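You operate a simulated robot arm through the tools that you are given. There is no shell and no other tool. Be economical: measure what you need, move in short steps, check, and stop when the job is done.

The job below is to be done with a simulated robot arm. You get a single attempt, and the scene is never put back.

## Task
Fetch the green sign from the top of the left front desk and set it on the top of the left back desk. Take the blue file marked "95" from the lower white wall shelf and put it on the roof of the open rack. Take the orange tray and leave it on the top of the right front desk. Put the red tape roll on the top of the right back desk. Take the small black tub on the top of the grey table and put it away on the lower white wall shelf. Take the name tag marked "Callum" and leave it on top of the perforated cover. Fetch the tub labelled "good" from the top of the grey table and set it on the roof of the open rack. The order is free. Set down upright: small black tub.

It is judged by the outcome, as a careful person would: the job done as asked, and still so three seconds after it is handed in. It fails if anything else is knocked over, pushed out of place, dropped, spilled or broken. Lids that push on must go on centred and level and be pressed home; caps that screw on are set level and turned clockwise until they are tight.

## Robot
A 6-joint arm with a four-finger gripper on a trunk, on a base that drives. Base frame: it is fixed to the floor where the robot stands at the start and does not move with it; the origin is under the middle of the robot, x ahead of it, y to its left, z up; the surface under the hand at the start is at about z = 730. Readings come in mm, degrees, newtons and seconds.
With the tool pointing down near the work surface it reaches from about 560 to 880 mm from the robot's upright axis, wherever it stands. Its first joint turns from -166.0 to 166.0 degrees. Places, roughly: blue file [1250, -1750, 1250]; green sign [750, -250, 750]; green tub, red tub [-250, 4250, 750]; lower white wall shelf (98x23 cm) [960, -1920, 1220]; name tag [-500, 4000, 1000]; orange tray [-1750, 250, 750]; perforated cover (9x13x7 cm) [900, 1600, 800]; red tape roll (8x8x3 cm) [1100, 1100, 700]; roof of the open rack [3600, 1500, 1900]; small black tub (8x8x8 cm) [-700, 3700, 800]; top of the left back desk [1300, 1100, 700]; top of the right back desk [2200, -300, 700]; top of the right front desk [1500, -700, 700]. Payload 3.43 kg.
The tool frame sits at the grasp point between the pads (the TCP): z along the fingers, y along the line on which they close. The tips reach 30 mm beyond it. The gripper opens to 120 mm. The gripper's body begins 85 mm behind the TCP.
Orientation is told as [roll, pitch, yaw] about the base's x, y, z axes, in that order, counted from this pose: with the fingers straight down and closing along the base's y, the tool's x points along the base's -x, its y along +y and its z along -z.

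## Interface
- The arm moves only by the tool play_rows. Its argument "deltas" is text: rows parted by semicolons, each of 7 numbers parted by spaces: the shift along the tool's x, y, z in mm, then the turn, a rotation vector about the tool's x, y, z in degrees, then the opening, from 0 (shut) to 1 (fully open). In form: dx dy dz ax ay az gripper; .... A call has 1 to 10 rows; each row shifts and turns the commanded pose from where the row before left it, along the tool's axes as they then stand. Each row takes 0.2 s and may step no farther than 50 mm and 8.6 degrees from the row before; otherwise, or with a gripper value out of range, the whole call is refused. A pose out of reach is approached as far as the arm can. The call stops where the force on the tool passes 40 N (or 10 N more than at its start, if that is more) or the arm is blocked; 0.2 s more then pass. Each finger halts on what it meets, pressing with about 45 N; the grip force reading is that of the motor and also rises with nothing between the fingers. The clock runs only during rows and for 0.2 s after the last one: add rows that do not move to give the fingers time. It gives the time, the measured TCP pose, the force on the tool (base axes), the opening and the grip force at its end, in the units of the frame above (readings bear some noise), with the torque about the TCP (base axes, N m) and any sound that the robot's microphone picked up.
- Cameras (640 x 400 px; columns grow to the right, rows downward): "scene" is now at [57.9, 187.3, 1560.3]; the picture's right is [-0.17, -0.98, 0.00], its down [-0.72, 0.13, -0.68] and it looks along [0.67, -0.12, -0.74] (base axes); focal length 270 px, centre (320, 200). "wrist" rides on the gripper at [71, -17, -121] in the tool frame; the picture's right is [0.23, 0.97, 0.00], its down [-0.81, 0.19, -0.55] and it looks along [-0.54, 0.13, 0.83] (tool axes); focal length 275 px, centre (320, 200). There is no depth. A picture from a camera that has moved, and an enlarged one, comes with that camera's place and axes in the base frame and with its lens.
- capture(camera): a new picture of that camera. No time passes.
- raise_lower(by): slides the trunk up (or, below 0, down) by that many mm; the arm and the scene camera ride with it, the base frame stays. It gives what a move gives, with no picture.
- base_move(legs): drives the robot by 1 to 6 legs, each [ahead, left, turn to the left] in mm, mm and degrees, along the robot's own axes; the way and the turn of a leg run together, so that a leg with both is an arc; at most 1500 mm and 180 degrees a leg. The arm and the cameras ride along, it lands a little off, and it stops where it bumps. It gives what a move gives.
- aim_head(pan, tilt): turns the head with the scene camera to pan (to the left, within 120 degrees either way) and tilt (down, from -29 to 69), counted from straight ahead of the robot. It gives what a move gives.
- close_up(camera, box): a new picture of the part [left, top, right, bottom] of that camera's present view, enlarged. No time passes.
- sign_off(): hands the job in; it is judged then, once.

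Work in short steps. Places have to be worked out from the pictures, the camera data and where the tool is seen: move nearer, look again, correct. Check each grasp and each placing, and mend what went wrong. You have 207 turns and 184 pictures in all, those below and enlarged ones among them. Open the gripper and draw the arm clear of the work before you hand the job in, unless the task says otherwise; then end with one line.

The tools are called after "Request:" by a JSON object that holds its "name" and its "arguments". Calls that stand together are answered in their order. play_rows: Moves the arm, as the interface text tells. Its arguments: {"type":"object","properties":{"deltas":{"type":"string"}},"required":["deltas"]} The other tools are called the same way: raise_lower (by) slides the trunk up or down; base_move (legs) drives the base; aim_head (pan, tilt) turns the head that bears the scene camera; capture (camera) takes a picture; close_up (camera, box) takes an enlarged picture of a part of a camera's view; sign_off () hands the job in.

At the start:

```text
time: 0.0
ee_pos: [537.5, 103.7, 1044.0]
orientation: [0.0, 0.1, -0.1]
contact_force: [-0.1, 0.0, 0.2]
torque: [-0.01, 0.0, -0.01]
opening: 120.2
grasp_force: 0.0
trunk travel left (down, up): [-150.0, 390.0]
robot x, y, heading: [3.7, 3.5, -0.1]
head pan, tilt: [-9.9, 47.3]
```

scene: 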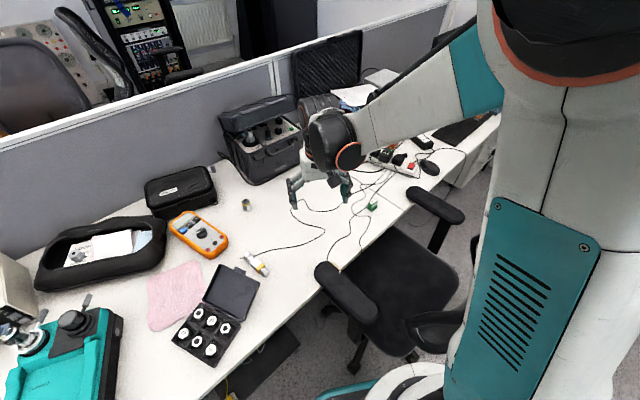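
wrist: 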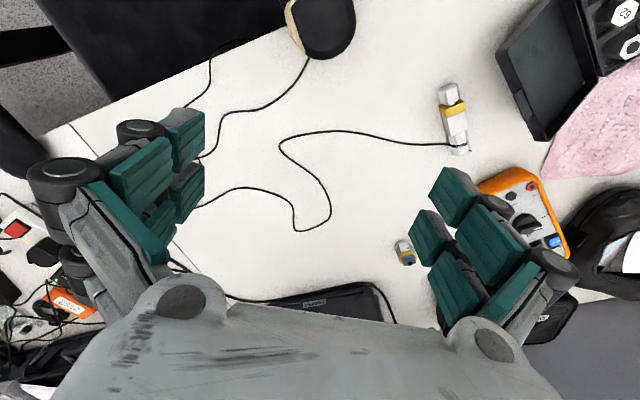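

The first picture shows a desk in front of the robot. I look around to learn the room, starting with the head to the right.

Request:
{"name": "aim_head", "arguments": {"pan": -50, "tilt": 25}}

Request:
{"name": "capture", "arguments": {"camera": "scene"}}

Request:
{"name": "aim_head", "arguments": {"pan": 20, "tilt": 20}}

Request:
{"name": "capture", "arguments": {"camera": "scene"}}

Request:
{"name": "aim_head", "arguments": {"pan": 90, "tilt": 20}}

Request:
{"name": "capture", "arguments": {"camera": "scene"}}

Request:
{"name": "aim_head", "arguments": {"pan": -115, "tilt": 25}}

Request:
{"name": "capture", "arguments": {"camera": "scene"}}

```text
time: 1.1
ee_pos: [536.8, 104.1, 1042.8]
orientation: [-0.1, 0.0, 0.0]
contact_force: [0.0, -0.5, -0.8]
torque: [0.01, 0.03, 0.01]
opening: 120.0
grasp_force: 0.0
trunk travel left (down, up): [-150.0, 390.0]
robot x, y, heading: [3.6, -1.9, -0.3]
head pan, tilt: [-50.0, 25.0]
```

```text
181 pictures are left
camera scene: at [39.0, 130.5, 1594.1], right [-0.77, -0.64, 0.0], down [-0.27, 0.32, -0.91], along [0.58, -0.69, -0.42], focal length 270 px, centre (320, 200)
```

scene: 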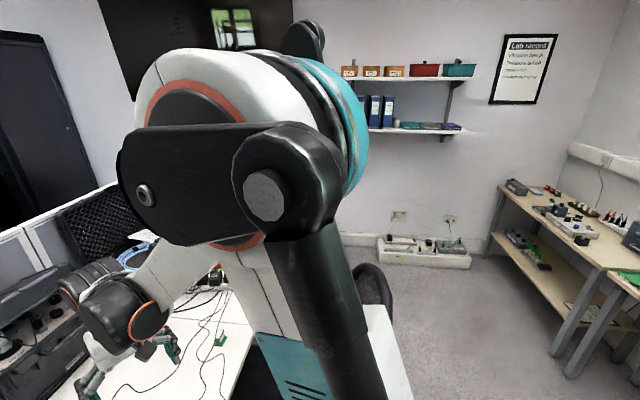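

```text
time: 2.5
ee_pos: [538.0, 103.7, 1042.7]
orientation: [0.0, 0.1, 0.0]
contact_force: [-0.7, -0.4, -0.6]
torque: [0.0, -0.02, -0.02]
opening: 120.1
grasp_force: 0.1
trunk travel left (down, up): [-150.0, 390.0]
robot x, y, heading: [0.7, -2.6, -0.2]
head pan, tilt: [20.0, 20.0]
```

```text
180 pictures are left
camera scene: at [67.3, 232.8, 1602.2], right [0.34, -0.94, 0.0], down [-0.32, -0.12, -0.94], along [0.88, 0.32, -0.34], focal length 270 px, centre (320, 200)
```

scene: 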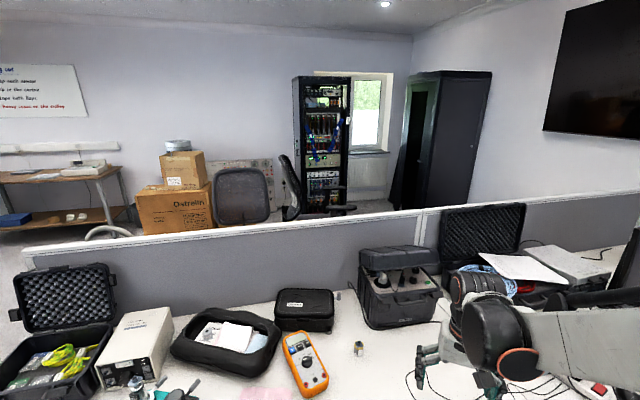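

```text
time: 3.9
ee_pos: [537.4, 104.2, 1043.7]
orientation: [-0.1, 0.1, 0.1]
contact_force: [0.7, 0.3, -0.9]
torque: [0.0, -0.01, -0.01]
opening: 120.1
grasp_force: 0.0
trunk travel left (down, up): [-150.0, 390.0]
robot x, y, heading: [0.7, 0.5, -0.0]
head pan, tilt: [90.0, 20.0]
```

```text
179 pictures are left
camera scene: at [-20.2, 294.1, 1602.2], right [1.0, 0.0, 0.0], down [0.0, -0.34, -0.94], along [0.0, 0.94, -0.34], focal length 270 px, centre (320, 200)
```

scene: 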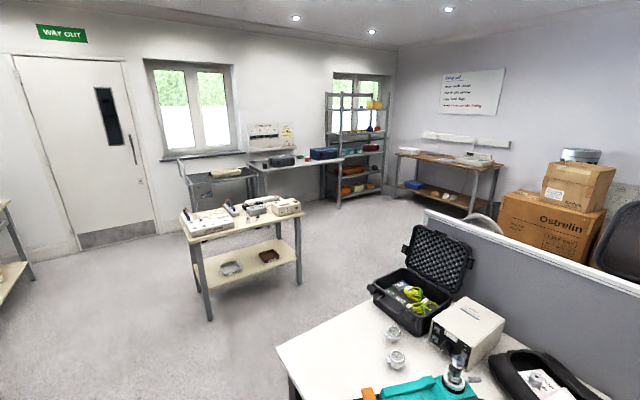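

```text
time: 6.9
ee_pos: [537.2, 103.0, 1043.7]
orientation: [0.0, -0.1, 0.1]
contact_force: [-0.4, -0.2, -0.9]
torque: [-0.04, 0.05, -0.01]
opening: 119.9
grasp_force: 0.1
trunk travel left (down, up): [-150.0, 390.0]
robot x, y, heading: [0.8, -2.2, -0.1]
head pan, tilt: [-115.0, 25.0]
```

```text
178 pictures are left
camera scene: at [-59.2, 117.5, 1594.2], right [-0.91, 0.42, 0.0], down [0.18, 0.38, -0.91], along [-0.38, -0.82, -0.42], focal length 270 px, centre (320, 200)
```

scene: 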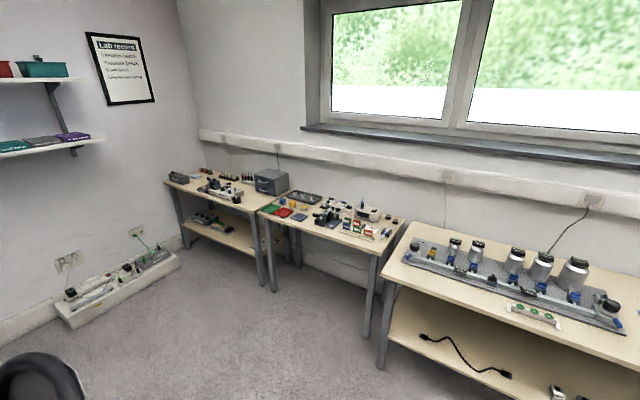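

I need details around the front desk where the green sign should be. I aim the head back and enlarge it, and also look behind left.

Request:
{"name": "aim_head", "arguments": {"pan": -20, "tilt": 50}}

Request:
{"name": "close_up", "arguments": {"camera": "scene", "box": [200, 60, 520, 260]}}

Request:
{"name": "aim_head", "arguments": {"pan": 118, "tilt": 35}}

Request:
{"name": "capture", "arguments": {"camera": "scene"}}

Request:
{"name": "aim_head", "arguments": {"pan": -80, "tilt": 50}}

Request:
{"name": "capture", "arguments": {"camera": "scene"}}

```text
time: 8.6
ee_pos: [536.6, 103.8, 1043.5]
orientation: [0.1, -0.1, 0.0]
contact_force: [-0.3, -0.5, 0.4]
torque: [0.01, 0.0, 0.01]
opening: 120.1
grasp_force: 0.1
trunk travel left (down, up): [-150.0, 390.0]
robot x, y, heading: [-2.5, -1.7, 0.1]
head pan, tilt: [-20.0, 50.0]
```

```text
2.00 times, centred on (360, 160) of scene
camera zoom: at [52.1, 174.6, 1556.7], right [-0.34, -0.94, 0.0], down [-0.72, 0.26, -0.64], along [0.6, -0.22, -0.77], focal length 540 px, centre (240, 280)
```

zoom: 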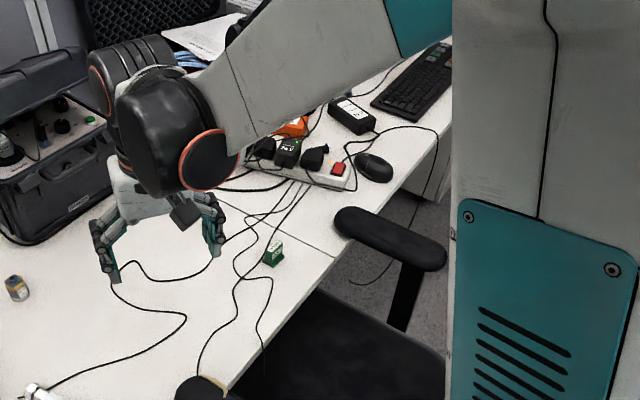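

```text
time: 10.8
ee_pos: [537.8, 104.0, 1043.5]
orientation: [0.0, 0.1, 0.0]
contact_force: [0.5, 0.0, -0.2]
torque: [0.0, 0.01, 0.01]
opening: 119.8
grasp_force: 0.1
trunk travel left (down, up): [-150.0, 390.0]
robot x, y, heading: [1.3, -1.4, -0.2]
head pan, tilt: [118.0, 35.0]
```

```text
176 pictures are left
camera scene: at [-61.6, 278.8, 1578.4], right [0.88, 0.47, 0.0], down [0.27, -0.51, -0.82], along [-0.38, 0.72, -0.57], focal length 270 px, centre (320, 200)
```

scene: 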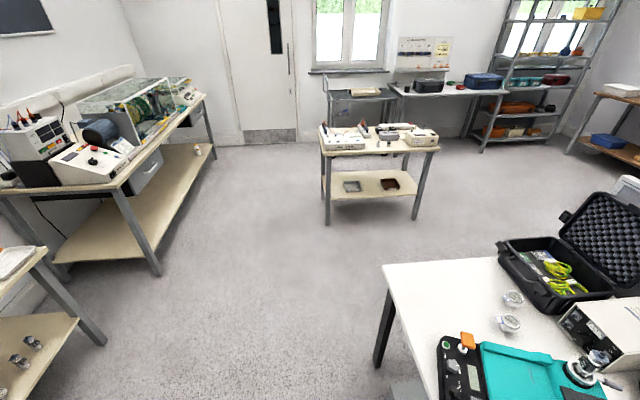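

```text
time: 13.7
ee_pos: [537.6, 104.9, 1042.5]
orientation: [0.0, 0.0, 0.0]
contact_force: [0.5, 0.8, 0.4]
torque: [0.01, -0.01, 0.02]
opening: 120.1
grasp_force: 0.0
trunk travel left (down, up): [-150.0, 390.0]
robot x, y, heading: [-0.5, -0.7, 0.0]
head pan, tilt: [-80.0, 50.0]
```

```text
175 pictures are left
camera scene: at [-6.9, 125.2, 1556.7], right [-0.98, -0.17, 0.0], down [-0.13, 0.75, -0.64], along [0.11, -0.63, -0.77], focal length 270 px, centre (320, 200)
```

scene: 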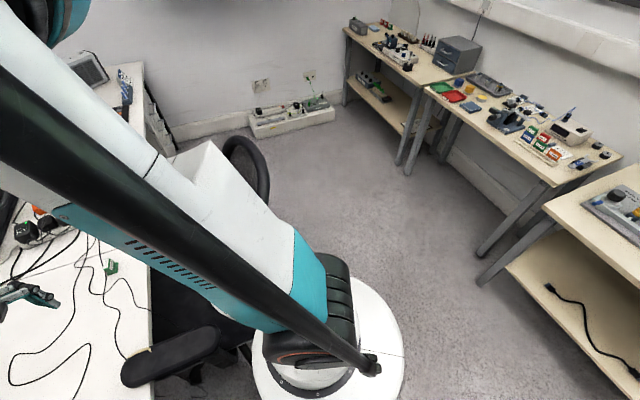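

The sign is the small green piece near about (736, -146, 740). I move the arm over it, staying high, and look with the wrist camera.

Request:
{"name": "play_rows", "arguments": {"deltas": "-30 -50 0 0 0 0 1; -30 -50 0 0 0 0 1; -30 -50 20 0 0 0 1; -30 -50 30 0 0 0 1; -20 -50 30 0 0 0 1; 0 0 40 0 0 0 1; 0 0 0 0 0 0 1"}}

Request:
{"name": "capture", "arguments": {"camera": "wrist"}}

```text
refused: row 1 steps farther than a row can; nothing moved
```

```text
174 pictures are left
camera wrist: at [466.0, 86.0, 1164.4], right [-0.23, 0.97, 0.0], down [0.81, 0.19, 0.55], along [0.54, 0.13, -0.83], focal length 275 px, centre (320, 200)
```

wrist: 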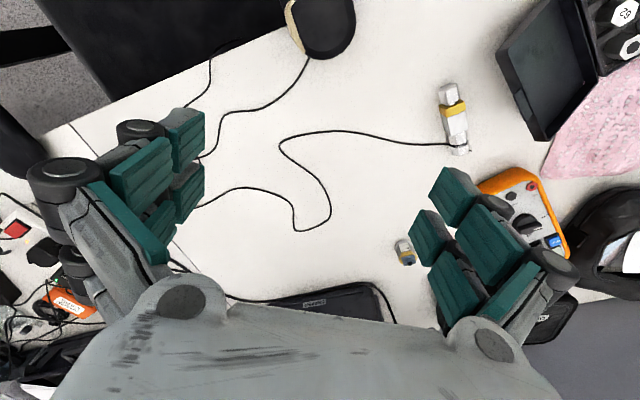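

That step was too long; I use smaller ones.

Request:
{"name": "play_rows", "arguments": {"deltas": "-25 -40 10 0 0 0 1; -25 -40 10 0 0 0 1; -25 -40 10 0 0 0 1; -20 -40 20 0 0 0 1; -20 -40 20 0 0 0 1; -15 -30 30 0 0 0 1; 0 0 30 0 0 0 1; 0 0 0 0 0 0 1"}}

Request:
{"name": "capture", "arguments": {"camera": "wrist"}}

```text
time: 15.5
ee_pos: [668.0, -126.9, 912.7]
orientation: [0.0, 0.0, 0.1]
contact_force: [-0.2, 0.9, 0.7]
torque: [-0.03, 0.01, 0.03]
opening: 120.1
grasp_force: 0.1
trunk travel left (down, up): [-150.0, 390.0]
robot x, y, heading: [-2.3, -2.4, -0.1]
head pan, tilt: [-80.0, 50.0]
```

```text
173 pictures are left
camera wrist: at [596.9, -144.1, 1033.5], right [-0.23, 0.97, 0.0], down [0.81, 0.19, 0.55], along [0.54, 0.13, -0.83], focal length 275 px, centre (320, 200)
```

wrist: 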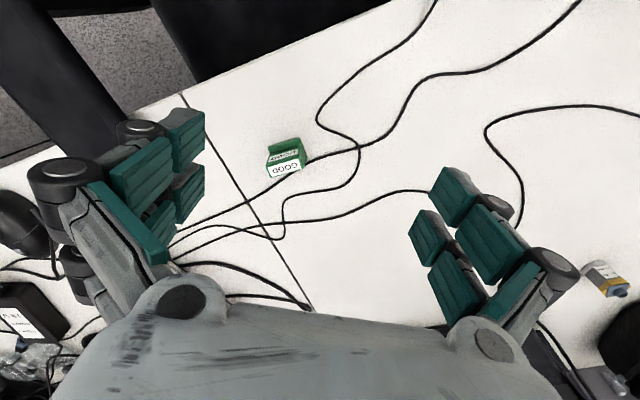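

I enlarge the sign to read its orientation and size.

Request:
{"name": "close_up", "arguments": {"camera": "wrist", "box": [240, 110, 336, 206]}}

```text
4.17 times, centred on (288, 158) of wrist
camera zoom: at [596.9, -144.1, 1033.5], right [-0.23, 0.97, 0.0], down [0.81, 0.19, 0.55], along [0.54, 0.13, -0.83], focal length 1147 px, centre (453, 375)
```

zoom: 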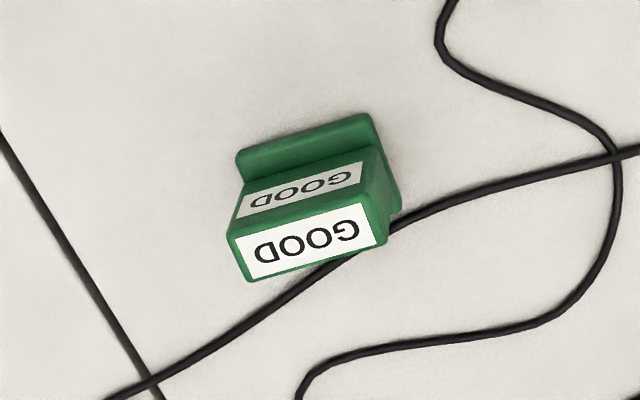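

The sign is an L-shaped "GOOD" block, about 40 mm long, turned about 25°, with centre near (742, -149). I move over it, turn the tool, go down part way and check.

Request:
{"name": "play_rows", "arguments": {"deltas": "-37 -11 0 0 0 0 1; -37 -11 0 0 0 0 1; 0 0 30 0 0 -8.4 1; 0 0 30 0 0 -8.4 1; 0 0 15 0 0 -8.2 1; 0 0 0 0 0 0 1"}}

Request:
{"name": "capture", "arguments": {"camera": "wrist"}}

```text
time: 16.9
ee_pos: [741.3, -147.5, 838.3]
orientation: [-0.1, 0.0, 25.2]
contact_force: [0.7, -0.5, 0.3]
torque: [0.0, 0.0, -0.03]
opening: 120.2
grasp_force: 0.2
trunk travel left (down, up): [-150.0, 390.0]
robot x, y, heading: [0.6, 0.5, 0.4]
head pan, tilt: [-80.0, 50.0]
```

```text
171 pictures are left
camera wrist: at [684.2, -195.0, 958.3], right [-0.62, 0.78, 0.0], down [0.65, 0.52, 0.55], along [0.43, 0.34, -0.83], focal length 275 px, centre (320, 200)
```

wrist: 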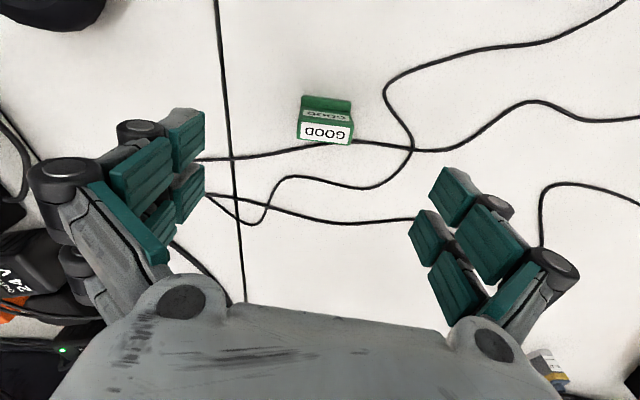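

Aligned; the sign is about 4 mm off. I correct, go down to z≈772 and close.

Request:
{"name": "play_rows", "arguments": {"deltas": "4 1.5 20 0 0 0 1; 0 0 25 0 0 0 1; 0 0 21 0 0 0 1; 0 0 0 0 0 0 1"}}

Request:
{"name": "close_up", "arguments": {"camera": "wrist", "box": [160, 90, 480, 290]}}

```text
time: 17.9
ee_pos: [737.2, -148.8, 772.1]
orientation: [-0.1, 0.0, 25.0]
contact_force: [0.4, 0.1, -1.2]
torque: [0.02, 0.01, -0.01]
opening: 120.3
grasp_force: 0.2
trunk travel left (down, up): [-150.0, 390.0]
robot x, y, heading: [0.1, 1.0, 0.2]
head pan, tilt: [-80.0, 50.0]
```

```text
2.00 times, centred on (320, 190) of wrist
camera zoom: at [679.2, -195.3, 893.1], right [-0.62, 0.78, 0.0], down [0.65, 0.52, 0.55], along [0.43, 0.34, -0.83], focal length 551 px, centre (320, 220)
```

zoom: 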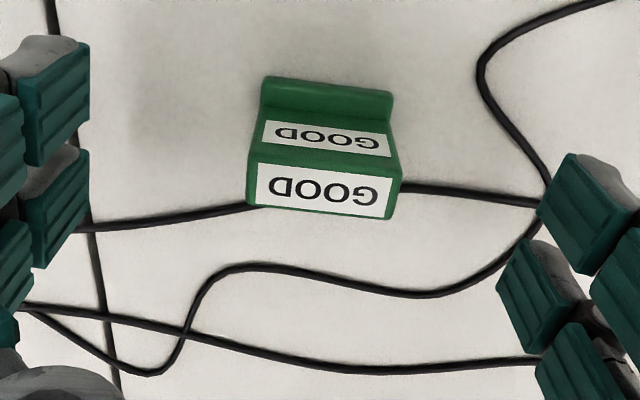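

Two-view estimates put the block top at z≈770 and centre within 2 mm of the tool. I close on it and lift.

Request:
{"name": "play_rows", "arguments": {"deltas": "1 -1 0 0 0 0 0.6; 0 0 0 0 0 0 0.3; 0 0 0 0 0 0 0.2; 0 0 0 0 0 0 0.2; 0 0 0 0 0 0 0.2; 0 0 -10 0 0 0 0.2; 0 0 -30 0 0 0 0.2; 0 0 -40 0 0 0 0.2;0 0 -40 0 0 0 0.2"}}

Request:
{"name": "capture", "arguments": {"camera": "wrist"}}

```text
time: 19.9
ee_pos: [735.8, -149.4, 893.3]
orientation: [0.0, 0.1, 24.9]
contact_force: [0.1, -0.2, 0.4]
torque: [-0.02, 0.01, 0.01]
opening: 24.1
grasp_force: 0.0
trunk travel left (down, up): [-150.0, 390.0]
robot x, y, heading: [-2.0, -5.6, -0.1]
head pan, tilt: [-80.0, 50.0]
```

```text
169 pictures are left
camera wrist: at [678.7, -196.7, 1014.3], right [-0.62, 0.78, 0.0], down [0.65, 0.52, 0.55], along [0.43, 0.34, -0.83], focal length 275 px, centre (320, 200)
```

wrist: 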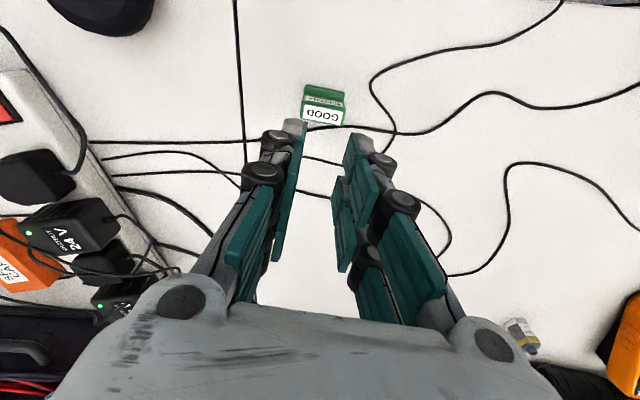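

The fingers stopped at 24 mm with nothing held. I enlarge the sign to see whether it shifted and how large it is.

Request:
{"name": "close_up", "arguments": {"camera": "wrist", "box": [270, 60, 370, 140]}}

```text
5.00 times, centred on (320, 100) of wrist
camera zoom: at [678.7, -196.7, 1014.3], right [-0.62, 0.78, 0.0], down [0.65, 0.52, 0.55], along [0.43, 0.34, -0.83], focal length 1376 px, centre (320, 700)
```

zoom: 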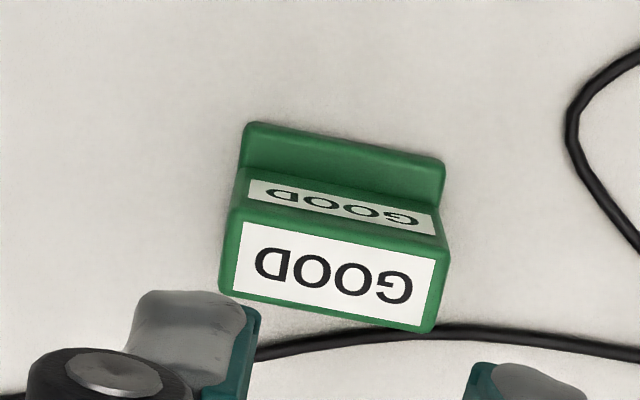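

The sign is still on the desk and about 37 mm wide, so the fingers slipped or missed it. I go down again with a smaller opening, slightly lower, and look before closing.

Request:
{"name": "play_rows", "arguments": {"deltas": "0 0 0 0 0 0 0.6; 0 0 40 0 0 0 0.6; 0 0 40 0 0 0 0.6; 0 0 30 0 0 0 0.6; 0 0 0 0 0 0 0.6"}}

Request:
{"name": "close_up", "arguments": {"camera": "wrist", "box": [200, 90, 440, 240]}}

```text
time: 21.1
ee_pos: [737.1, -150.1, 781.6]
orientation: [0.0, -0.1, 25.0]
contact_force: [1.0, -0.1, -0.8]
torque: [0.01, -0.02, -0.03]
opening: 72.2
grasp_force: 0.0
trunk travel left (down, up): [-150.0, 390.0]
robot x, y, heading: [1.2, -1.3, 0.0]
head pan, tilt: [-80.0, 50.0]
```

```text
2.67 times, centred on (320, 165) of wrist
camera zoom: at [680.0, -196.9, 903.7], right [-0.62, 0.78, 0.0], down [0.65, 0.52, 0.55], along [0.43, 0.34, -0.83], focal length 734 px, centre (320, 293)
```

zoom: 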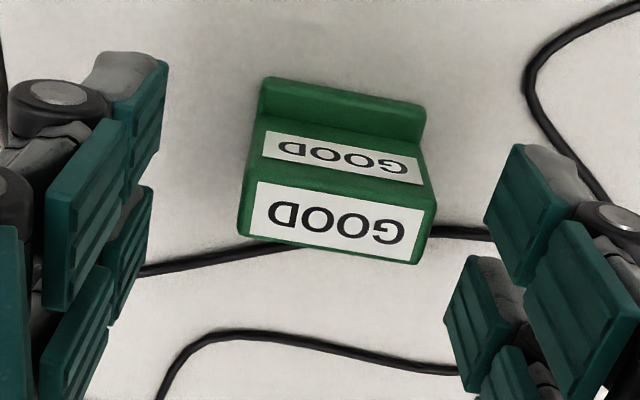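

I close gradually to about 40 mm and look how the pads sit relative to the block.

Request:
{"name": "play_rows", "arguments": {"deltas": "0 0 10 0 0 0 0.5; 0 0 0 0 0 0 0.38; 0 0 0 0 0 0 0.38"}}

Request:
{"name": "close_up", "arguments": {"camera": "wrist", "box": [200, 90, 440, 240]}}

```text
time: 21.9
ee_pos: [736.2, -150.4, 772.3]
orientation: [0.0, 0.0, 25.0]
contact_force: [0.9, 0.0, 0.6]
torque: [-0.03, 0.0, -0.02]
opening: 45.7
grasp_force: 0.1
trunk travel left (down, up): [-150.0, 390.0]
robot x, y, heading: [-1.2, 1.1, 0.0]
head pan, tilt: [-80.0, 50.0]
```

```text
2.67 times, centred on (320, 165) of wrist
camera zoom: at [679.9, -196.7, 893.8], right [-0.62, 0.78, 0.0], down [0.65, 0.52, 0.55], along [0.43, 0.34, -0.83], focal length 734 px, centre (320, 293)
```

zoom: 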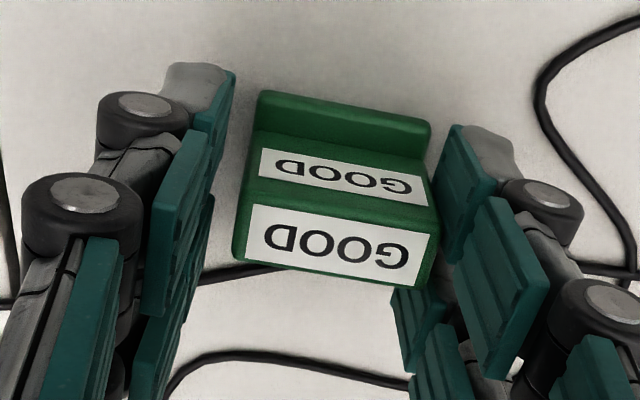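

The tip pads bracket the block. I go 4 mm lower and close fully on it, without lifting.

Request:
{"name": "play_rows", "arguments": {"deltas": "0 0 4 0 0 0 0.38; 0 0 0 0 0 0 0.1; 0 0 0 0 0 0 0.1; 0 0 0 0 0 0 0.1"}}

Request:
{"name": "close_up", "arguments": {"camera": "wrist", "box": [200, 90, 440, 240]}}

```text
time: 22.9
ee_pos: [737.3, -151.2, 769.4]
orientation: [0.0, 0.0, 24.9]
contact_force: [1.5, 0.6, 3.6]
torque: [0.02, 0.0, 0.0]
opening: 38.6
grasp_force: 44.8
trunk travel left (down, up): [-150.0, 390.0]
robot x, y, heading: [4.1, 1.8, -0.2]
head pan, tilt: [-80.0, 50.0]
```

```text
2.67 times, centred on (320, 165) of wrist
camera zoom: at [679.5, -196.5, 889.9], right [-0.62, 0.78, 0.0], down [0.65, 0.52, 0.55], along [0.43, 0.34, -0.83], focal length 734 px, centre (320, 293)
```

zoom: 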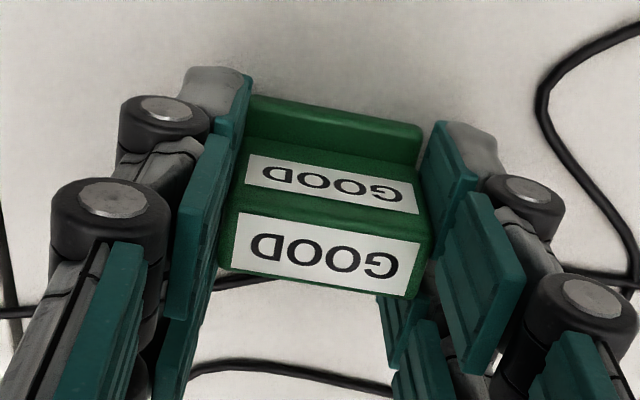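

It is gripped (38.6 mm, 45 N). I lift slowly.

Request:
{"name": "play_rows", "arguments": {"deltas": "0 0 -3 0 0 0 0.1; 0 0 -5 0 0 0 0.1; 0 0 -10 0 0 0 0.1; 0 0 -15 0 0 0 0.1; 0 0 0 0 0 0 0.1"}}

Request:
{"name": "close_up", "arguments": {"camera": "wrist", "box": [200, 90, 440, 240]}}

```text
time: 24.1
ee_pos: [737.6, -149.5, 800.2]
orientation: [0.0, 0.0, 24.9]
contact_force: [-0.7, -0.6, -0.6]
torque: [0.03, -0.02, -0.02]
opening: 38.7
grasp_force: 45.1
trunk travel left (down, up): [-150.0, 390.0]
robot x, y, heading: [-0.8, 1.4, 0.1]
head pan, tilt: [-80.0, 50.0]
```

```text
2.67 times, centred on (320, 165) of wrist
camera zoom: at [679.7, -196.3, 922.5], right [-0.62, 0.78, 0.0], down [0.65, 0.52, 0.55], along [0.43, 0.34, -0.83], focal length 734 px, centre (320, 293)
```

zoom: 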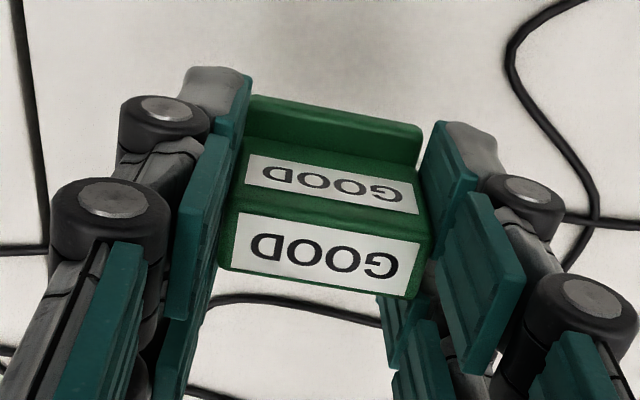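

The sign is held (its base is 38 mm below the TCP). I lift and retract the arm for driving to the back side of the desks via the left end.

Request:
{"name": "play_rows", "arguments": {"deltas": "0 0 -40 0 0 0 0.1; 15 27 -31 0 0 0 0.1; 15 27 -31 0 0 0 0.1; 15 27 -31 0 0 0 0.1; 15 27 -31 0 0 0 0.1; 15 27 -31 0 0 0 0.1; 15 27 -31 0 0 0 0.1; 15 27 -31 0 0 0 0.1; 15 27 -31 0 0 0 0.1"}}

Request:
{"name": "base_move", "arguments": {"legs": [[-300, 0, 0], [-200, 500, 0], [-300, 800, 32]]}}

Request:
{"name": "aim_head", "arguments": {"pan": 0, "tilt": 30}}

Request:
{"name": "capture", "arguments": {"camera": "scene"}}

```text
time: 26.1
ee_pos: [536.2, -4.9, 1088.7]
orientation: [0.0, 0.1, 24.9]
contact_force: [0.2, -0.2, -0.4]
torque: [-0.02, 0.0, 0.02]
opening: 38.6
grasp_force: 45.2
trunk travel left (down, up): [-150.0, 390.0]
robot x, y, heading: [-1.2, 0.1, 0.1]
head pan, tilt: [-80.0, 50.0]
```

```text
time: 35.0
ee_pos: [-549.4, 1450.6, 1088.3]
orientation: [0.0, 0.0, 57.0]
contact_force: [0.1, -0.2, 0.0]
torque: [-0.05, -0.02, 0.02]
opening: 38.8
grasp_force: 45.3
trunk travel left (down, up): [-150.0, 390.0]
robot x, y, heading: [-1006.9, 1172.3, 32.1]
head pan, tilt: [-80.0, 50.0]
```

```text
time: 36.5
ee_pos: [-549.5, 1450.3, 1088.1]
orientation: [0.0, 0.0, 56.9]
contact_force: [0.1, -0.7, -1.2]
torque: [-0.01, -0.01, 0.0]
opening: 38.7
grasp_force: 44.6
trunk travel left (down, up): [-150.0, 390.0]
robot x, y, heading: [-1010.4, 1170.2, 32.0]
head pan, tilt: [0.0, 30.0]
```

```text
163 pictures are left
camera scene: at [-1054.1, 1378.0, 1586.2], right [0.53, -0.85, 0.0], down [-0.42, -0.27, -0.87], along [0.73, 0.46, -0.5], focal length 270 px, centre (320, 200)
```

scene: 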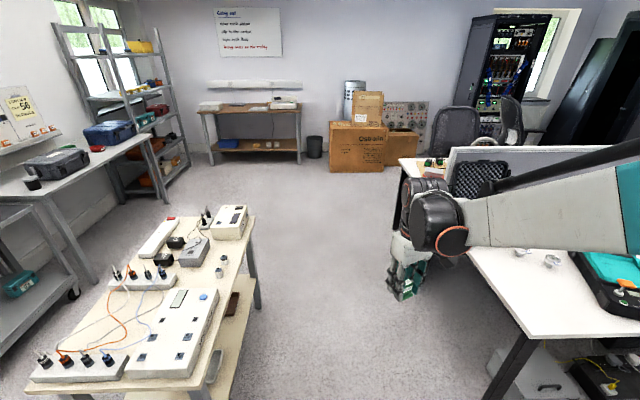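

The passage is free: cart on the left, desk on the right. I drive straight through to behind the desks, then turn to face them and look.

Request:
{"name": "base_move", "arguments": {"legs": [[1400, 40, 0], [1300, 0, 0], [0, 0, 90], [0, 0, 90]]}}

Request:
{"name": "aim_head", "arguments": {"pan": 60, "tilt": 30}}

Request:
{"name": "capture", "arguments": {"camera": "scene"}}

Request:
{"name": "aim_head", "arguments": {"pan": 10, "tilt": 35}}

Request:
{"name": "capture", "arguments": {"camera": "scene"}}

```text
time: 57.3
ee_pos: [799.1, 2367.5, 1089.2]
orientation: [0.0, -0.1, -121.8]
contact_force: [-0.7, -0.2, -0.7]
torque: [0.02, 0.01, -0.02]
opening: 38.5
grasp_force: 45.3
trunk travel left (down, up): [-150.0, 390.0]
robot x, y, heading: [1255.0, 2651.7, -146.9]
head pan, tilt: [0.0, 30.0]
```

```text
time: 58.6
ee_pos: [800.2, 2366.4, 1089.2]
orientation: [0.1, -0.1, -121.9]
contact_force: [0.5, -0.8, -0.8]
torque: [0.06, 0.0, 0.0]
opening: 38.5
grasp_force: 45.0
trunk travel left (down, up): [-150.0, 390.0]
robot x, y, heading: [1251.9, 2657.9, -146.6]
head pan, tilt: [60.0, 30.0]
```

```text
162 pictures are left
camera scene: at [1381.6, 2409.1, 1586.2], right [-1.0, -0.05, 0.0], down [-0.03, 0.5, -0.87], along [0.05, -0.86, -0.5], focal length 270 px, centre (320, 200)
```

scene: 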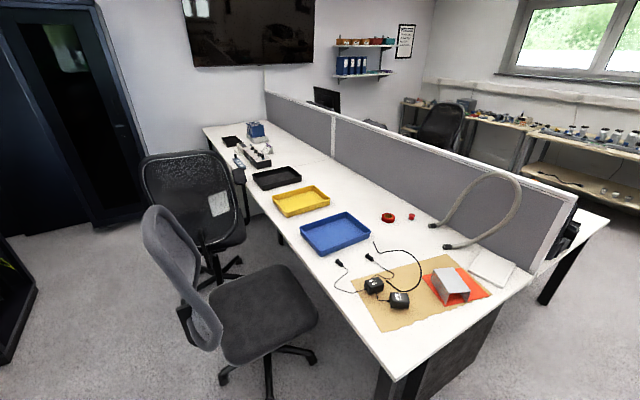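

```text
time: 59.8
ee_pos: [799.3, 2366.3, 1089.2]
orientation: [0.0, 0.0, -121.9]
contact_force: [0.3, -0.3, 0.3]
torque: [-0.01, 0.01, -0.02]
opening: 38.5
grasp_force: 45.2
trunk travel left (down, up): [-150.0, 390.0]
robot x, y, heading: [1252.1, 2654.3, -147.1]
head pan, tilt: [10.0, 35.0]
```

```text
161 pictures are left
camera scene: at [1312.5, 2439.2, 1578.4], right [-0.68, 0.73, 0.0], down [0.42, 0.39, -0.82], along [-0.6, -0.56, -0.57], focal length 270 px, centre (320, 200)
```

scene: 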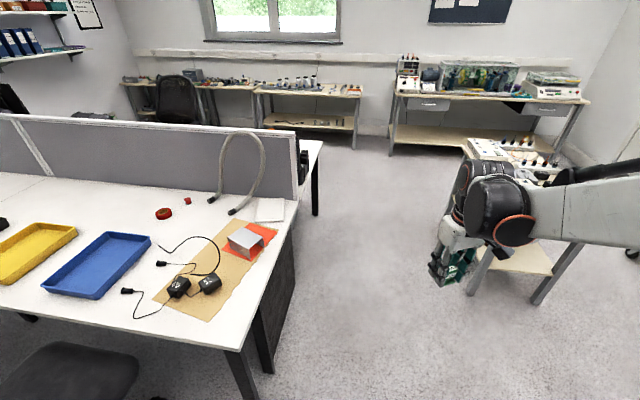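

Now the back desks are in clear view: tape roll near (1072, 1134), cover near (921, 1635), free white strip at the near-left corner. I swing the sign over that corner spot, about (1124, 1870).

Request:
{"name": "play_rows", "arguments": {"deltas": "-19.2 41.4 8 0 0 0 0.1; -19.2 41.4 8 0 0 0 0.1; -19.2 41.4 8 0 0 0 0.1; -19.2 41.4 8 0 0 0 0.1; -19.2 41.4 8 0 0 0 0.1; -19.2 41.4 8 0 0 0 0.1; -19.2 41.4 8 0 0 0 0.1; -19.2 41.4 8 0 0 0 0.1; -19.2 41.4 8 0 0 0 0.1; -19.2 41.4 8 0 0 0 0.1"}}

Request:
{"name": "play_rows", "arguments": {"deltas": "-19.2 41.4 8 0 0 0 0.1; -19.2 41.4 8 0 0 0 0.1; -19.2 41.4 8 0 0 0 0.1; 0 0 45 0 0 0 0.1; 0 0 45 0 0 0 0.1; 0 0 0 0 0 0 0.1"}}

Request:
{"name": "capture", "arguments": {"camera": "wrist"}}

Request:
{"name": "aim_head", "arguments": {"pan": 50, "tilt": 50}}

Request:
{"name": "capture", "arguments": {"camera": "scene"}}

```text
time: 62.0
ee_pos: [1050.2, 1983.2, 1009.0]
orientation: [0.0, 0.0, -121.9]
contact_force: [-0.8, -0.6, -0.3]
torque: [-0.01, 0.02, -0.02]
opening: 38.4
grasp_force: 45.3
trunk travel left (down, up): [-150.0, 390.0]
robot x, y, heading: [1249.3, 2655.6, -146.8]
head pan, tilt: [10.0, 35.0]
```

```text
time: 63.4
ee_pos: [1124.1, 1869.4, 893.6]
orientation: [0.0, 0.0, -121.9]
contact_force: [0.1, -0.7, -0.3]
torque: [0.06, 0.0, 0.0]
opening: 38.7
grasp_force: 44.9
trunk travel left (down, up): [-150.0, 390.0]
robot x, y, heading: [1253.4, 2654.9, -146.9]
head pan, tilt: [10.0, 35.0]
```

```text
160 pictures are left
camera wrist: at [1147.8, 1937.5, 1015.6], right [0.95, -0.32, 0.0], down [-0.27, -0.79, 0.55], along [-0.18, -0.52, -0.83], focal length 275 px, centre (320, 200)
```

wrist: 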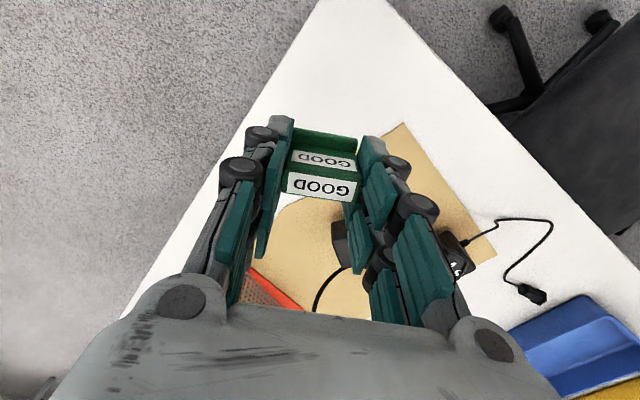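

```text
time: 64.5
ee_pos: [1124.3, 1868.2, 893.8]
orientation: [0.0, 0.0, -121.8]
contact_force: [-0.1, 0.2, 0.2]
torque: [-0.01, 0.0, -0.03]
opening: 38.5
grasp_force: 45.3
trunk travel left (down, up): [-150.0, 390.0]
robot x, y, heading: [1249.1, 2655.2, -147.0]
head pan, tilt: [50.0, 50.0]
```

```text
159 pictures are left
camera scene: at [1367.6, 2422.6, 1556.6], right [-0.99, 0.12, 0.0], down [0.09, 0.76, -0.64], along [-0.08, -0.64, -0.77], focal length 270 px, centre (320, 200)
```

scene: 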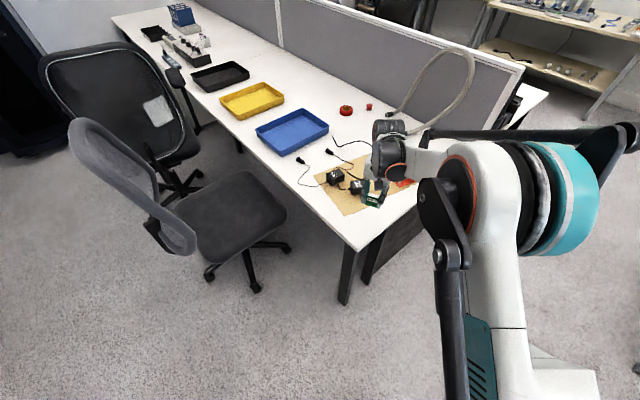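

The projected spot is bare desk with about 60 mm to the end edge. I lower the sign.

Request:
{"name": "play_rows", "arguments": {"deltas": "0 0 45 0 0 0 0.1; 0 0 45 0 0 0 0.1; 0 0 25 0 0 0 0.1; 0 0 4 0 0 0 0.1; 0 0 3 0 0 0 0.1; 0 0 2 0 0 0 0.1; 0 0 0 0 0 0 0.1"}}

Request:
{"name": "close_up", "arguments": {"camera": "wrist", "box": [200, 60, 440, 210]}}

```text
time: 66.0
ee_pos: [1124.5, 1869.2, 769.6]
orientation: [0.0, 0.0, -121.9]
contact_force: [0.6, -0.5, -1.1]
torque: [-0.01, -0.01, 0.01]
opening: 38.7
grasp_force: 45.1
trunk travel left (down, up): [-150.0, 390.0]
robot x, y, heading: [1249.1, 2652.6, -147.1]
head pan, tilt: [50.0, 50.0]
```

```text
2.67 times, centred on (320, 135) of wrist
camera zoom: at [1147.6, 1938.1, 891.4], right [0.95, -0.32, 0.0], down [-0.27, -0.79, 0.55], along [-0.18, -0.52, -0.83], focal length 734 px, centre (320, 373)
```

zoom: 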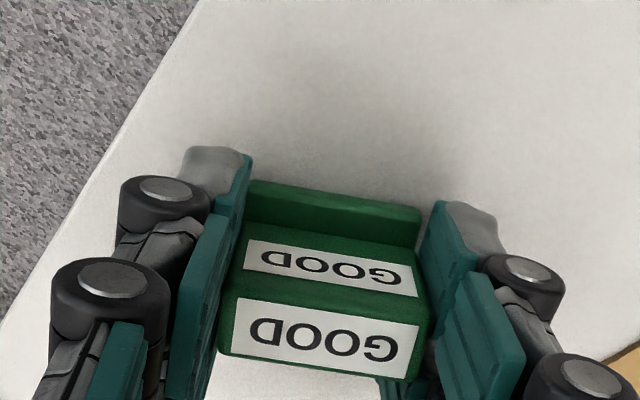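

No contact yet; I lower in small steps until a force shows.

Request:
{"name": "play_rows", "arguments": {"deltas": "0 0 1.5 0 0 0 0.1; 0 0 1.5 0 0 0 0.1; 0 0 0 0 0 0 0.1"}}

```text
time: 66.8
ee_pos: [1124.7, 1869.7, 767.5]
orientation: [0.0, -0.1, -121.8]
contact_force: [-2.2, -3.8, 14.9]
torque: [-0.02, 0.03, -0.01]
opening: 38.6
grasp_force: 45.1
trunk travel left (down, up): [-150.0, 390.0]
robot x, y, heading: [1250.6, 2654.4, -146.8]
head pan, tilt: [50.0, 50.0]
```

Contact (15 N). I release a little, then raise straight up.

Request:
{"name": "play_rows", "arguments": {"deltas": "0 0 -1 0 0 0 0.4; 0 0 0 0 0 0 0.5; 0 0 -20 0 0 0 0.5; 0 0 -40 0 0 0 0.5; 0 0 -45 0 0 0 0.7; 0 0 0 0 0 0 1"}}

Request:
{"name": "capture", "arguments": {"camera": "wrist"}}

```text
time: 68.2
ee_pos: [1124.0, 1870.0, 874.8]
orientation: [0.0, 0.0, -121.9]
contact_force: [-0.7, -0.2, -0.6]
torque: [-0.02, 0.0, 0.01]
opening: 119.4
grasp_force: 0.1
trunk travel left (down, up): [-150.0, 390.0]
robot x, y, heading: [1253.0, 2654.5, -146.8]
head pan, tilt: [50.0, 50.0]
```

```text
157 pictures are left
camera wrist: at [1146.8, 1938.5, 995.7], right [0.95, -0.32, 0.0], down [-0.27, -0.79, 0.55], along [-0.18, -0.52, -0.83], focal length 275 px, centre (320, 200)
```

wrist: 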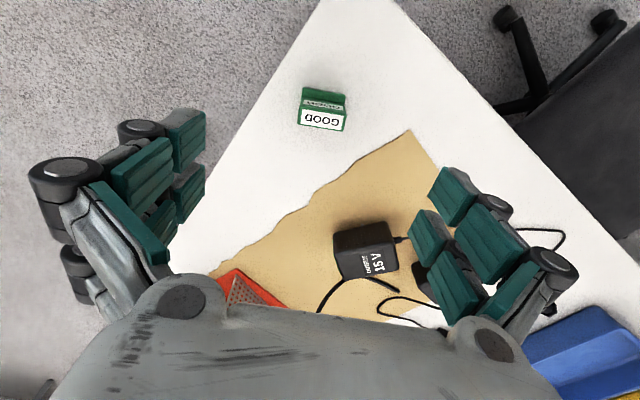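

The sign stands on the left back desk. For the tape roll I need to know the size of my base; I look down at it.

Request:
{"name": "aim_head", "arguments": {"pan": -30, "tilt": 69}}

Request:
{"name": "capture", "arguments": {"camera": "scene"}}

```text
time: 69.8
ee_pos: [1122.2, 1869.0, 874.6]
orientation: [-0.1, 0.0, -121.9]
contact_force: [-0.3, 0.1, 0.8]
torque: [-0.01, -0.01, -0.02]
opening: 119.9
grasp_force: 0.1
trunk travel left (down, up): [-150.0, 390.0]
robot x, y, heading: [1250.3, 2653.8, -146.9]
head pan, tilt: [-30.0, 68.8]
```

```text
156 pictures are left
camera scene: at [1321.1, 2496.1, 1534.7], right [-0.05, 1.0, 0.0], down [0.93, 0.05, -0.36], along [-0.36, -0.02, -0.93], focal length 270 px, centre (320, 200)
```

scene: 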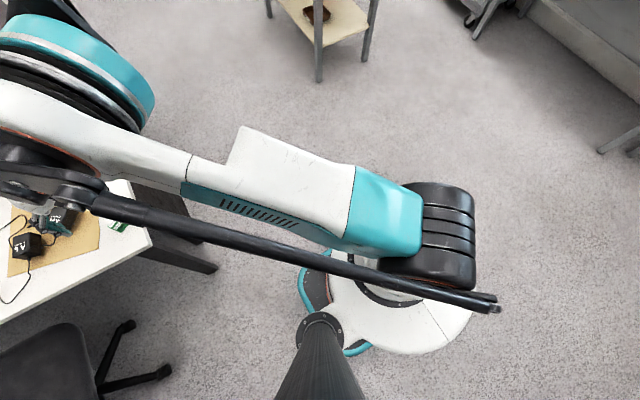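

The base reaches about 250 mm ahead of the axis. I retract the arm with the tool turned straight ahead, then drive near the desk corner facing the tape roll.

Request:
{"name": "play_rows", "arguments": {"deltas": "0 0 -40 0 0 0 1; 19.2 -41.4 -12 0 0 0 1; 19.2 -41.4 -12 0 0 0 1; 19.2 -41.4 -12 0 0 0 1; 19.2 -41.4 -12 0 0 0 1; 19.2 -41.4 -12 0 0 0 1; 19.2 -41.4 -12 0 0 0 1; 19.2 -41.4 -12 0 0 0 1; 19.2 -41.4 -12 0 0 0 1; 19.2 -41.4 -12 0 0 0 1"}}

Request:
{"name": "play_rows", "arguments": {"deltas": "19.2 -41.4 -12 0 0 0 1; 19.2 -41.4 -12 0 0 0 1; 19.2 -41.4 -12 0 0 0 1; 0 0 0 0 0 8.4 0.9; 0 0 0 0 0 8.4 0.9; 0 0 0 0 0 8.2 0.9; 0 0 0 0 0 0 0.9"}}

Request:
{"name": "base_move", "arguments": {"legs": [[0, 600, 0], [60, 0, 32]]}}

Request:
{"name": "aim_head", "arguments": {"pan": 20, "tilt": 55}}

Request:
{"name": "capture", "arguments": {"camera": "scene"}}

```text
time: 72.0
ee_pos: [899.5, 2215.8, 1022.4]
orientation: [0.0, 0.0, -121.9]
contact_force: [-0.2, -0.4, 0.2]
torque: [0.01, -0.01, 0.03]
opening: 119.9
grasp_force: 0.0
trunk travel left (down, up): [-150.0, 390.0]
robot x, y, heading: [1250.8, 2660.1, -146.9]
head pan, tilt: [-30.0, 68.8]
```

```text
time: 73.6
ee_pos: [824.0, 2328.6, 1056.7]
orientation: [0.1, 0.0, -147.0]
contact_force: [0.6, -0.2, -0.6]
torque: [-0.01, 0.02, -0.01]
opening: 108.1
grasp_force: 0.1
trunk travel left (down, up): [-150.0, 390.0]
robot x, y, heading: [1251.3, 2652.1, -146.7]
head pan, tilt: [-30.0, 68.8]
```

```text
time: 78.5
ee_pos: [1346.4, 1605.5, 1057.1]
orientation: [0.1, 0.0, -115.1]
contact_force: [-1.1, -0.6, -0.9]
torque: [0.04, 0.04, 0.0]
opening: 108.0
grasp_force: 0.1
trunk travel left (down, up): [-150.0, 390.0]
robot x, y, heading: [1540.3, 2107.3, -115.0]
head pan, tilt: [-30.0, 68.8]
```

```text
time: 79.7
ee_pos: [1347.1, 1605.5, 1057.3]
orientation: [0.0, 0.1, -115.1]
contact_force: [0.4, 0.7, -0.3]
torque: [0.01, -0.04, 0.03]
opening: 108.1
grasp_force: 0.0
trunk travel left (down, up): [-150.0, 390.0]
robot x, y, heading: [1537.3, 2109.5, -115.1]
head pan, tilt: [20.0, 55.0]
```

```text
155 pictures are left
camera scene: at [1720.9, 1970.8, 1550.1], right [-1.0, 0.09, 0.0], down [0.07, 0.82, -0.57], along [-0.05, -0.57, -0.82], focal length 270 px, centre (320, 200)
```

scene: 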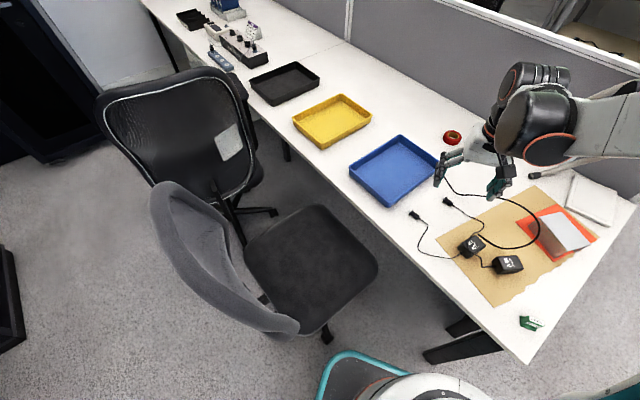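

The tape is at about (1067, 1131), roughly 975 mm from where I can stand; a tilted tool should reach. I creep closer, keeping clear of the chair leg.

Request:
{"name": "base_move", "arguments": {"legs": [[110, -37, 0]]}}

Request:
{"name": "aim_head", "arguments": {"pan": 40, "tilt": 69}}

Request:
{"name": "capture", "arguments": {"camera": "scene"}}

```text
time: 80.9
ee_pos: [1267.0, 1522.3, 1057.6]
orientation: [0.0, 0.0, -115.0]
contact_force: [-0.4, 0.5, -0.5]
torque: [-0.01, 0.0, 0.03]
opening: 108.2
grasp_force: 0.1
trunk travel left (down, up): [-150.0, 390.0]
robot x, y, heading: [1459.7, 2025.4, -115.3]
head pan, tilt: [20.0, 55.0]
```

```text
time: 81.7
ee_pos: [1266.3, 1523.0, 1057.0]
orientation: [0.0, 0.0, -115.2]
contact_force: [-0.2, -0.4, 0.5]
torque: [-0.01, -0.01, 0.03]
opening: 107.9
grasp_force: 0.1
trunk travel left (down, up): [-150.0, 390.0]
robot x, y, heading: [1461.1, 2025.6, -115.3]
head pan, tilt: [40.0, 68.8]
```

```text
154 pictures are left
camera scene: at [1661.0, 1904.8, 1534.7], right [-0.97, -0.26, 0.0], down [-0.24, 0.9, -0.36], along [0.09, -0.35, -0.93], focal length 270 px, centre (320, 200)
```

scene: 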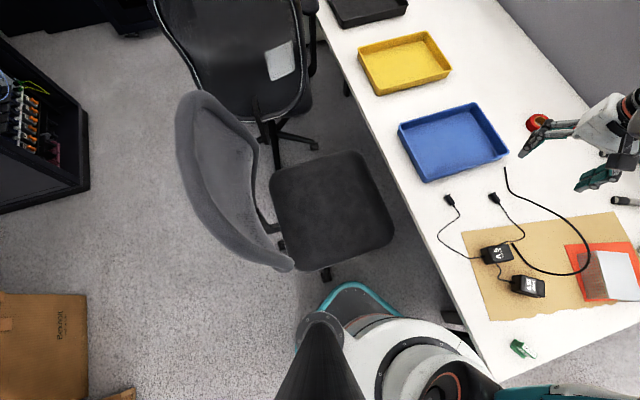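

The bumper is right next to the chair, so I stay here. I extend the arm towards the tape and tilt the tool outward by 40°.

Request:
{"name": "play_rows", "arguments": {"deltas": "-42 -2 0 0 0 0 0.9; -42 -2 0 0 0 0 0.9; -42 -2 0 0 0 0 0.9; -42 -2 0 0 0 0 0.9; -42 -2 0 0 0 0 0.9; 0 0 0 0 -8 0 0.9; 0 0 0 0 -8 0 0.9; 0 0 0 0 -8 0 0.9; 0 0 0 0 -8 0 0.9; 0 0 0 0 -8 0 0.9"}}

Request:
{"name": "capture", "arguments": {"camera": "wrist"}}

```text
time: 83.9
ee_pos: [1168.7, 1337.1, 1057.6]
orientation: [0.0, -40.1, -115.1]
contact_force: [-1.0, 0.4, -0.1]
torque: [0.04, -0.02, 0.02]
opening: 108.2
grasp_force: 0.0
trunk travel left (down, up): [-150.0, 390.0]
robot x, y, heading: [1457.8, 2027.1, -115.2]
head pan, tilt: [40.0, 68.8]
```

```text
153 pictures are left
camera wrist: at [1209.4, 1462.2, 1104.7], right [0.96, -0.25, -0.15], down [0.06, -0.32, 0.95], along [-0.29, -0.91, -0.29], focal length 275 px, centre (320, 200)
```

wrist: 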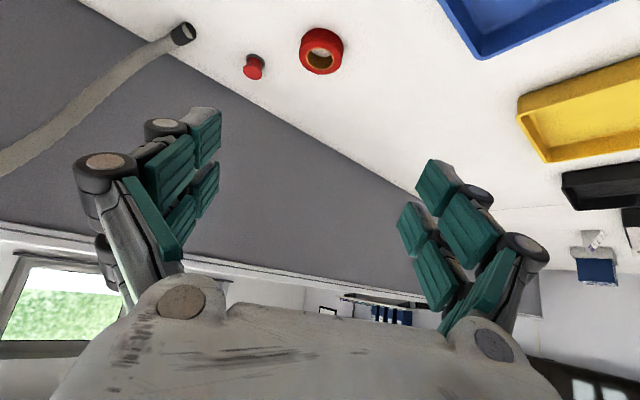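

The tape is confirmed at (1067, 1134). I advance mostly along the tool axis, keeping about 90 mm back, and look again.

Request:
{"name": "play_rows", "arguments": {"deltas": "4 -1 45 0 0 0 0.9; 4 -1 45 0 0 0 0.9; 4 -1 45 0 0 0 0.9; 4 -1 45 0 0 0 0.9; 4 -1 45 0 0 0 0.9; 6 -1 45 0 0 0 0.9; 0 0 0 0 0 0 0.9"}}

Request:
{"name": "capture", "arguments": {"camera": "wrist"}}

```text
time: 85.5
ee_pos: [1096.7, 1200.4, 833.2]
orientation: [0.0, -40.0, -115.1]
contact_force: [-0.5, 0.2, -0.1]
torque: [0.02, 0.04, -0.03]
opening: 108.0
grasp_force: 0.0
trunk travel left (down, up): [-150.0, 390.0]
robot x, y, heading: [1461.9, 2024.2, -115.0]
head pan, tilt: [40.0, 68.8]
```

```text
152 pictures are left
camera wrist: at [1138.2, 1325.9, 880.6], right [0.96, -0.25, -0.15], down [0.06, -0.32, 0.94], along [-0.29, -0.91, -0.29], focal length 275 px, centre (320, 200)
```

wrist: 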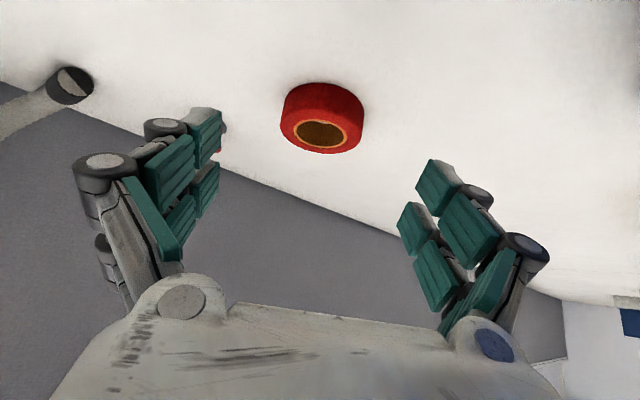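

On line with the tape; I advance the remaining 92 mm and close.

Request:
{"name": "play_rows", "arguments": {"deltas": "0 2 30 0 0 0 0.9; 0 0 30 0 0 0 0.9; 0 0 22 0 0 0 0.9; 0 0 10 0 0 0 0.9; 0 0 0 0 0 0 0.9"}}

Request:
{"name": "capture", "arguments": {"camera": "wrist"}}

```text
time: 86.7
ee_pos: [1074.3, 1146.1, 763.7]
orientation: [0.0, -40.0, -115.1]
contact_force: [-0.8, 0.3, 0.2]
torque: [0.0, -0.03, -0.03]
opening: 107.8
grasp_force: 0.1
trunk travel left (down, up): [-150.0, 390.0]
robot x, y, heading: [1458.3, 2025.4, -115.3]
head pan, tilt: [40.0, 68.8]
```

```text
151 pictures are left
camera wrist: at [1115.2, 1270.8, 810.6], right [0.96, -0.25, -0.15], down [0.06, -0.32, 0.94], along [-0.29, -0.91, -0.29], focal length 275 px, centre (320, 200)
```

wrist: 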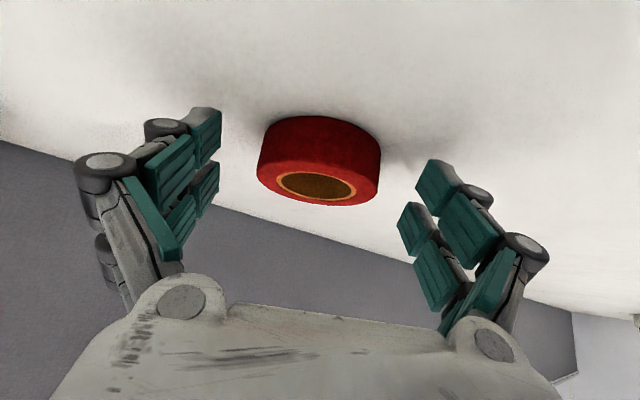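

The tape sits between the tip pads. I close and lift.

Request:
{"name": "play_rows", "arguments": {"deltas": "0 0 2 0 0 0 0.8; 0 0 0 0 0 0 0.65; 0 0 0 0 0 0 0.5; 0 0 0 0 0 0 0.4; 0 0 0 0 0 0 0.4"}}

Request:
{"name": "play_rows", "arguments": {"deltas": "-3 0 -4 0 0 0 0.4; -6 0 -8 0 0 0 0.4; -10 0 -15 0 0 0 0.4; -15 0 -20 0 0 0 0.4; 0 0 0 0 0 0 0.4"}}

Request:
{"name": "capture", "arguments": {"camera": "wrist"}}

```text
time: 87.9
ee_pos: [1073.8, 1145.2, 765.6]
orientation: [0.0, -40.2, -115.1]
contact_force: [0.8, -3.3, 32.8]
torque: [-0.34, -0.06, -0.05]
opening: 70.6
grasp_force: 45.1
trunk travel left (down, up): [-150.0, 390.0]
robot x, y, heading: [1459.0, 2026.0, -115.1]
head pan, tilt: [40.0, 68.8]
```

```text
time: 89.1
ee_pos: [1074.1, 1147.7, 820.1]
orientation: [0.0, -40.0, -115.2]
contact_force: [0.1, 0.6, 0.7]
torque: [0.01, 0.0, 0.02]
opening: 70.4
grasp_force: 44.7
trunk travel left (down, up): [-150.0, 390.0]
robot x, y, heading: [1458.4, 2024.2, -115.4]
head pan, tilt: [40.0, 68.8]
```

```text
150 pictures are left
camera wrist: at [1116.2, 1273.6, 867.1], right [0.96, -0.25, -0.15], down [0.06, -0.32, 0.94], along [-0.29, -0.91, -0.29], focal length 275 px, centre (320, 200)
```

wrist: 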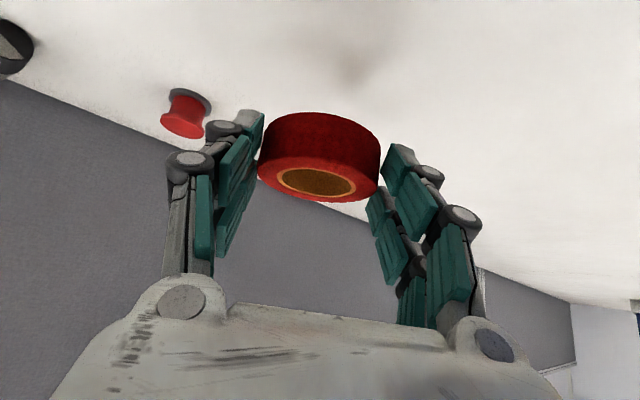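

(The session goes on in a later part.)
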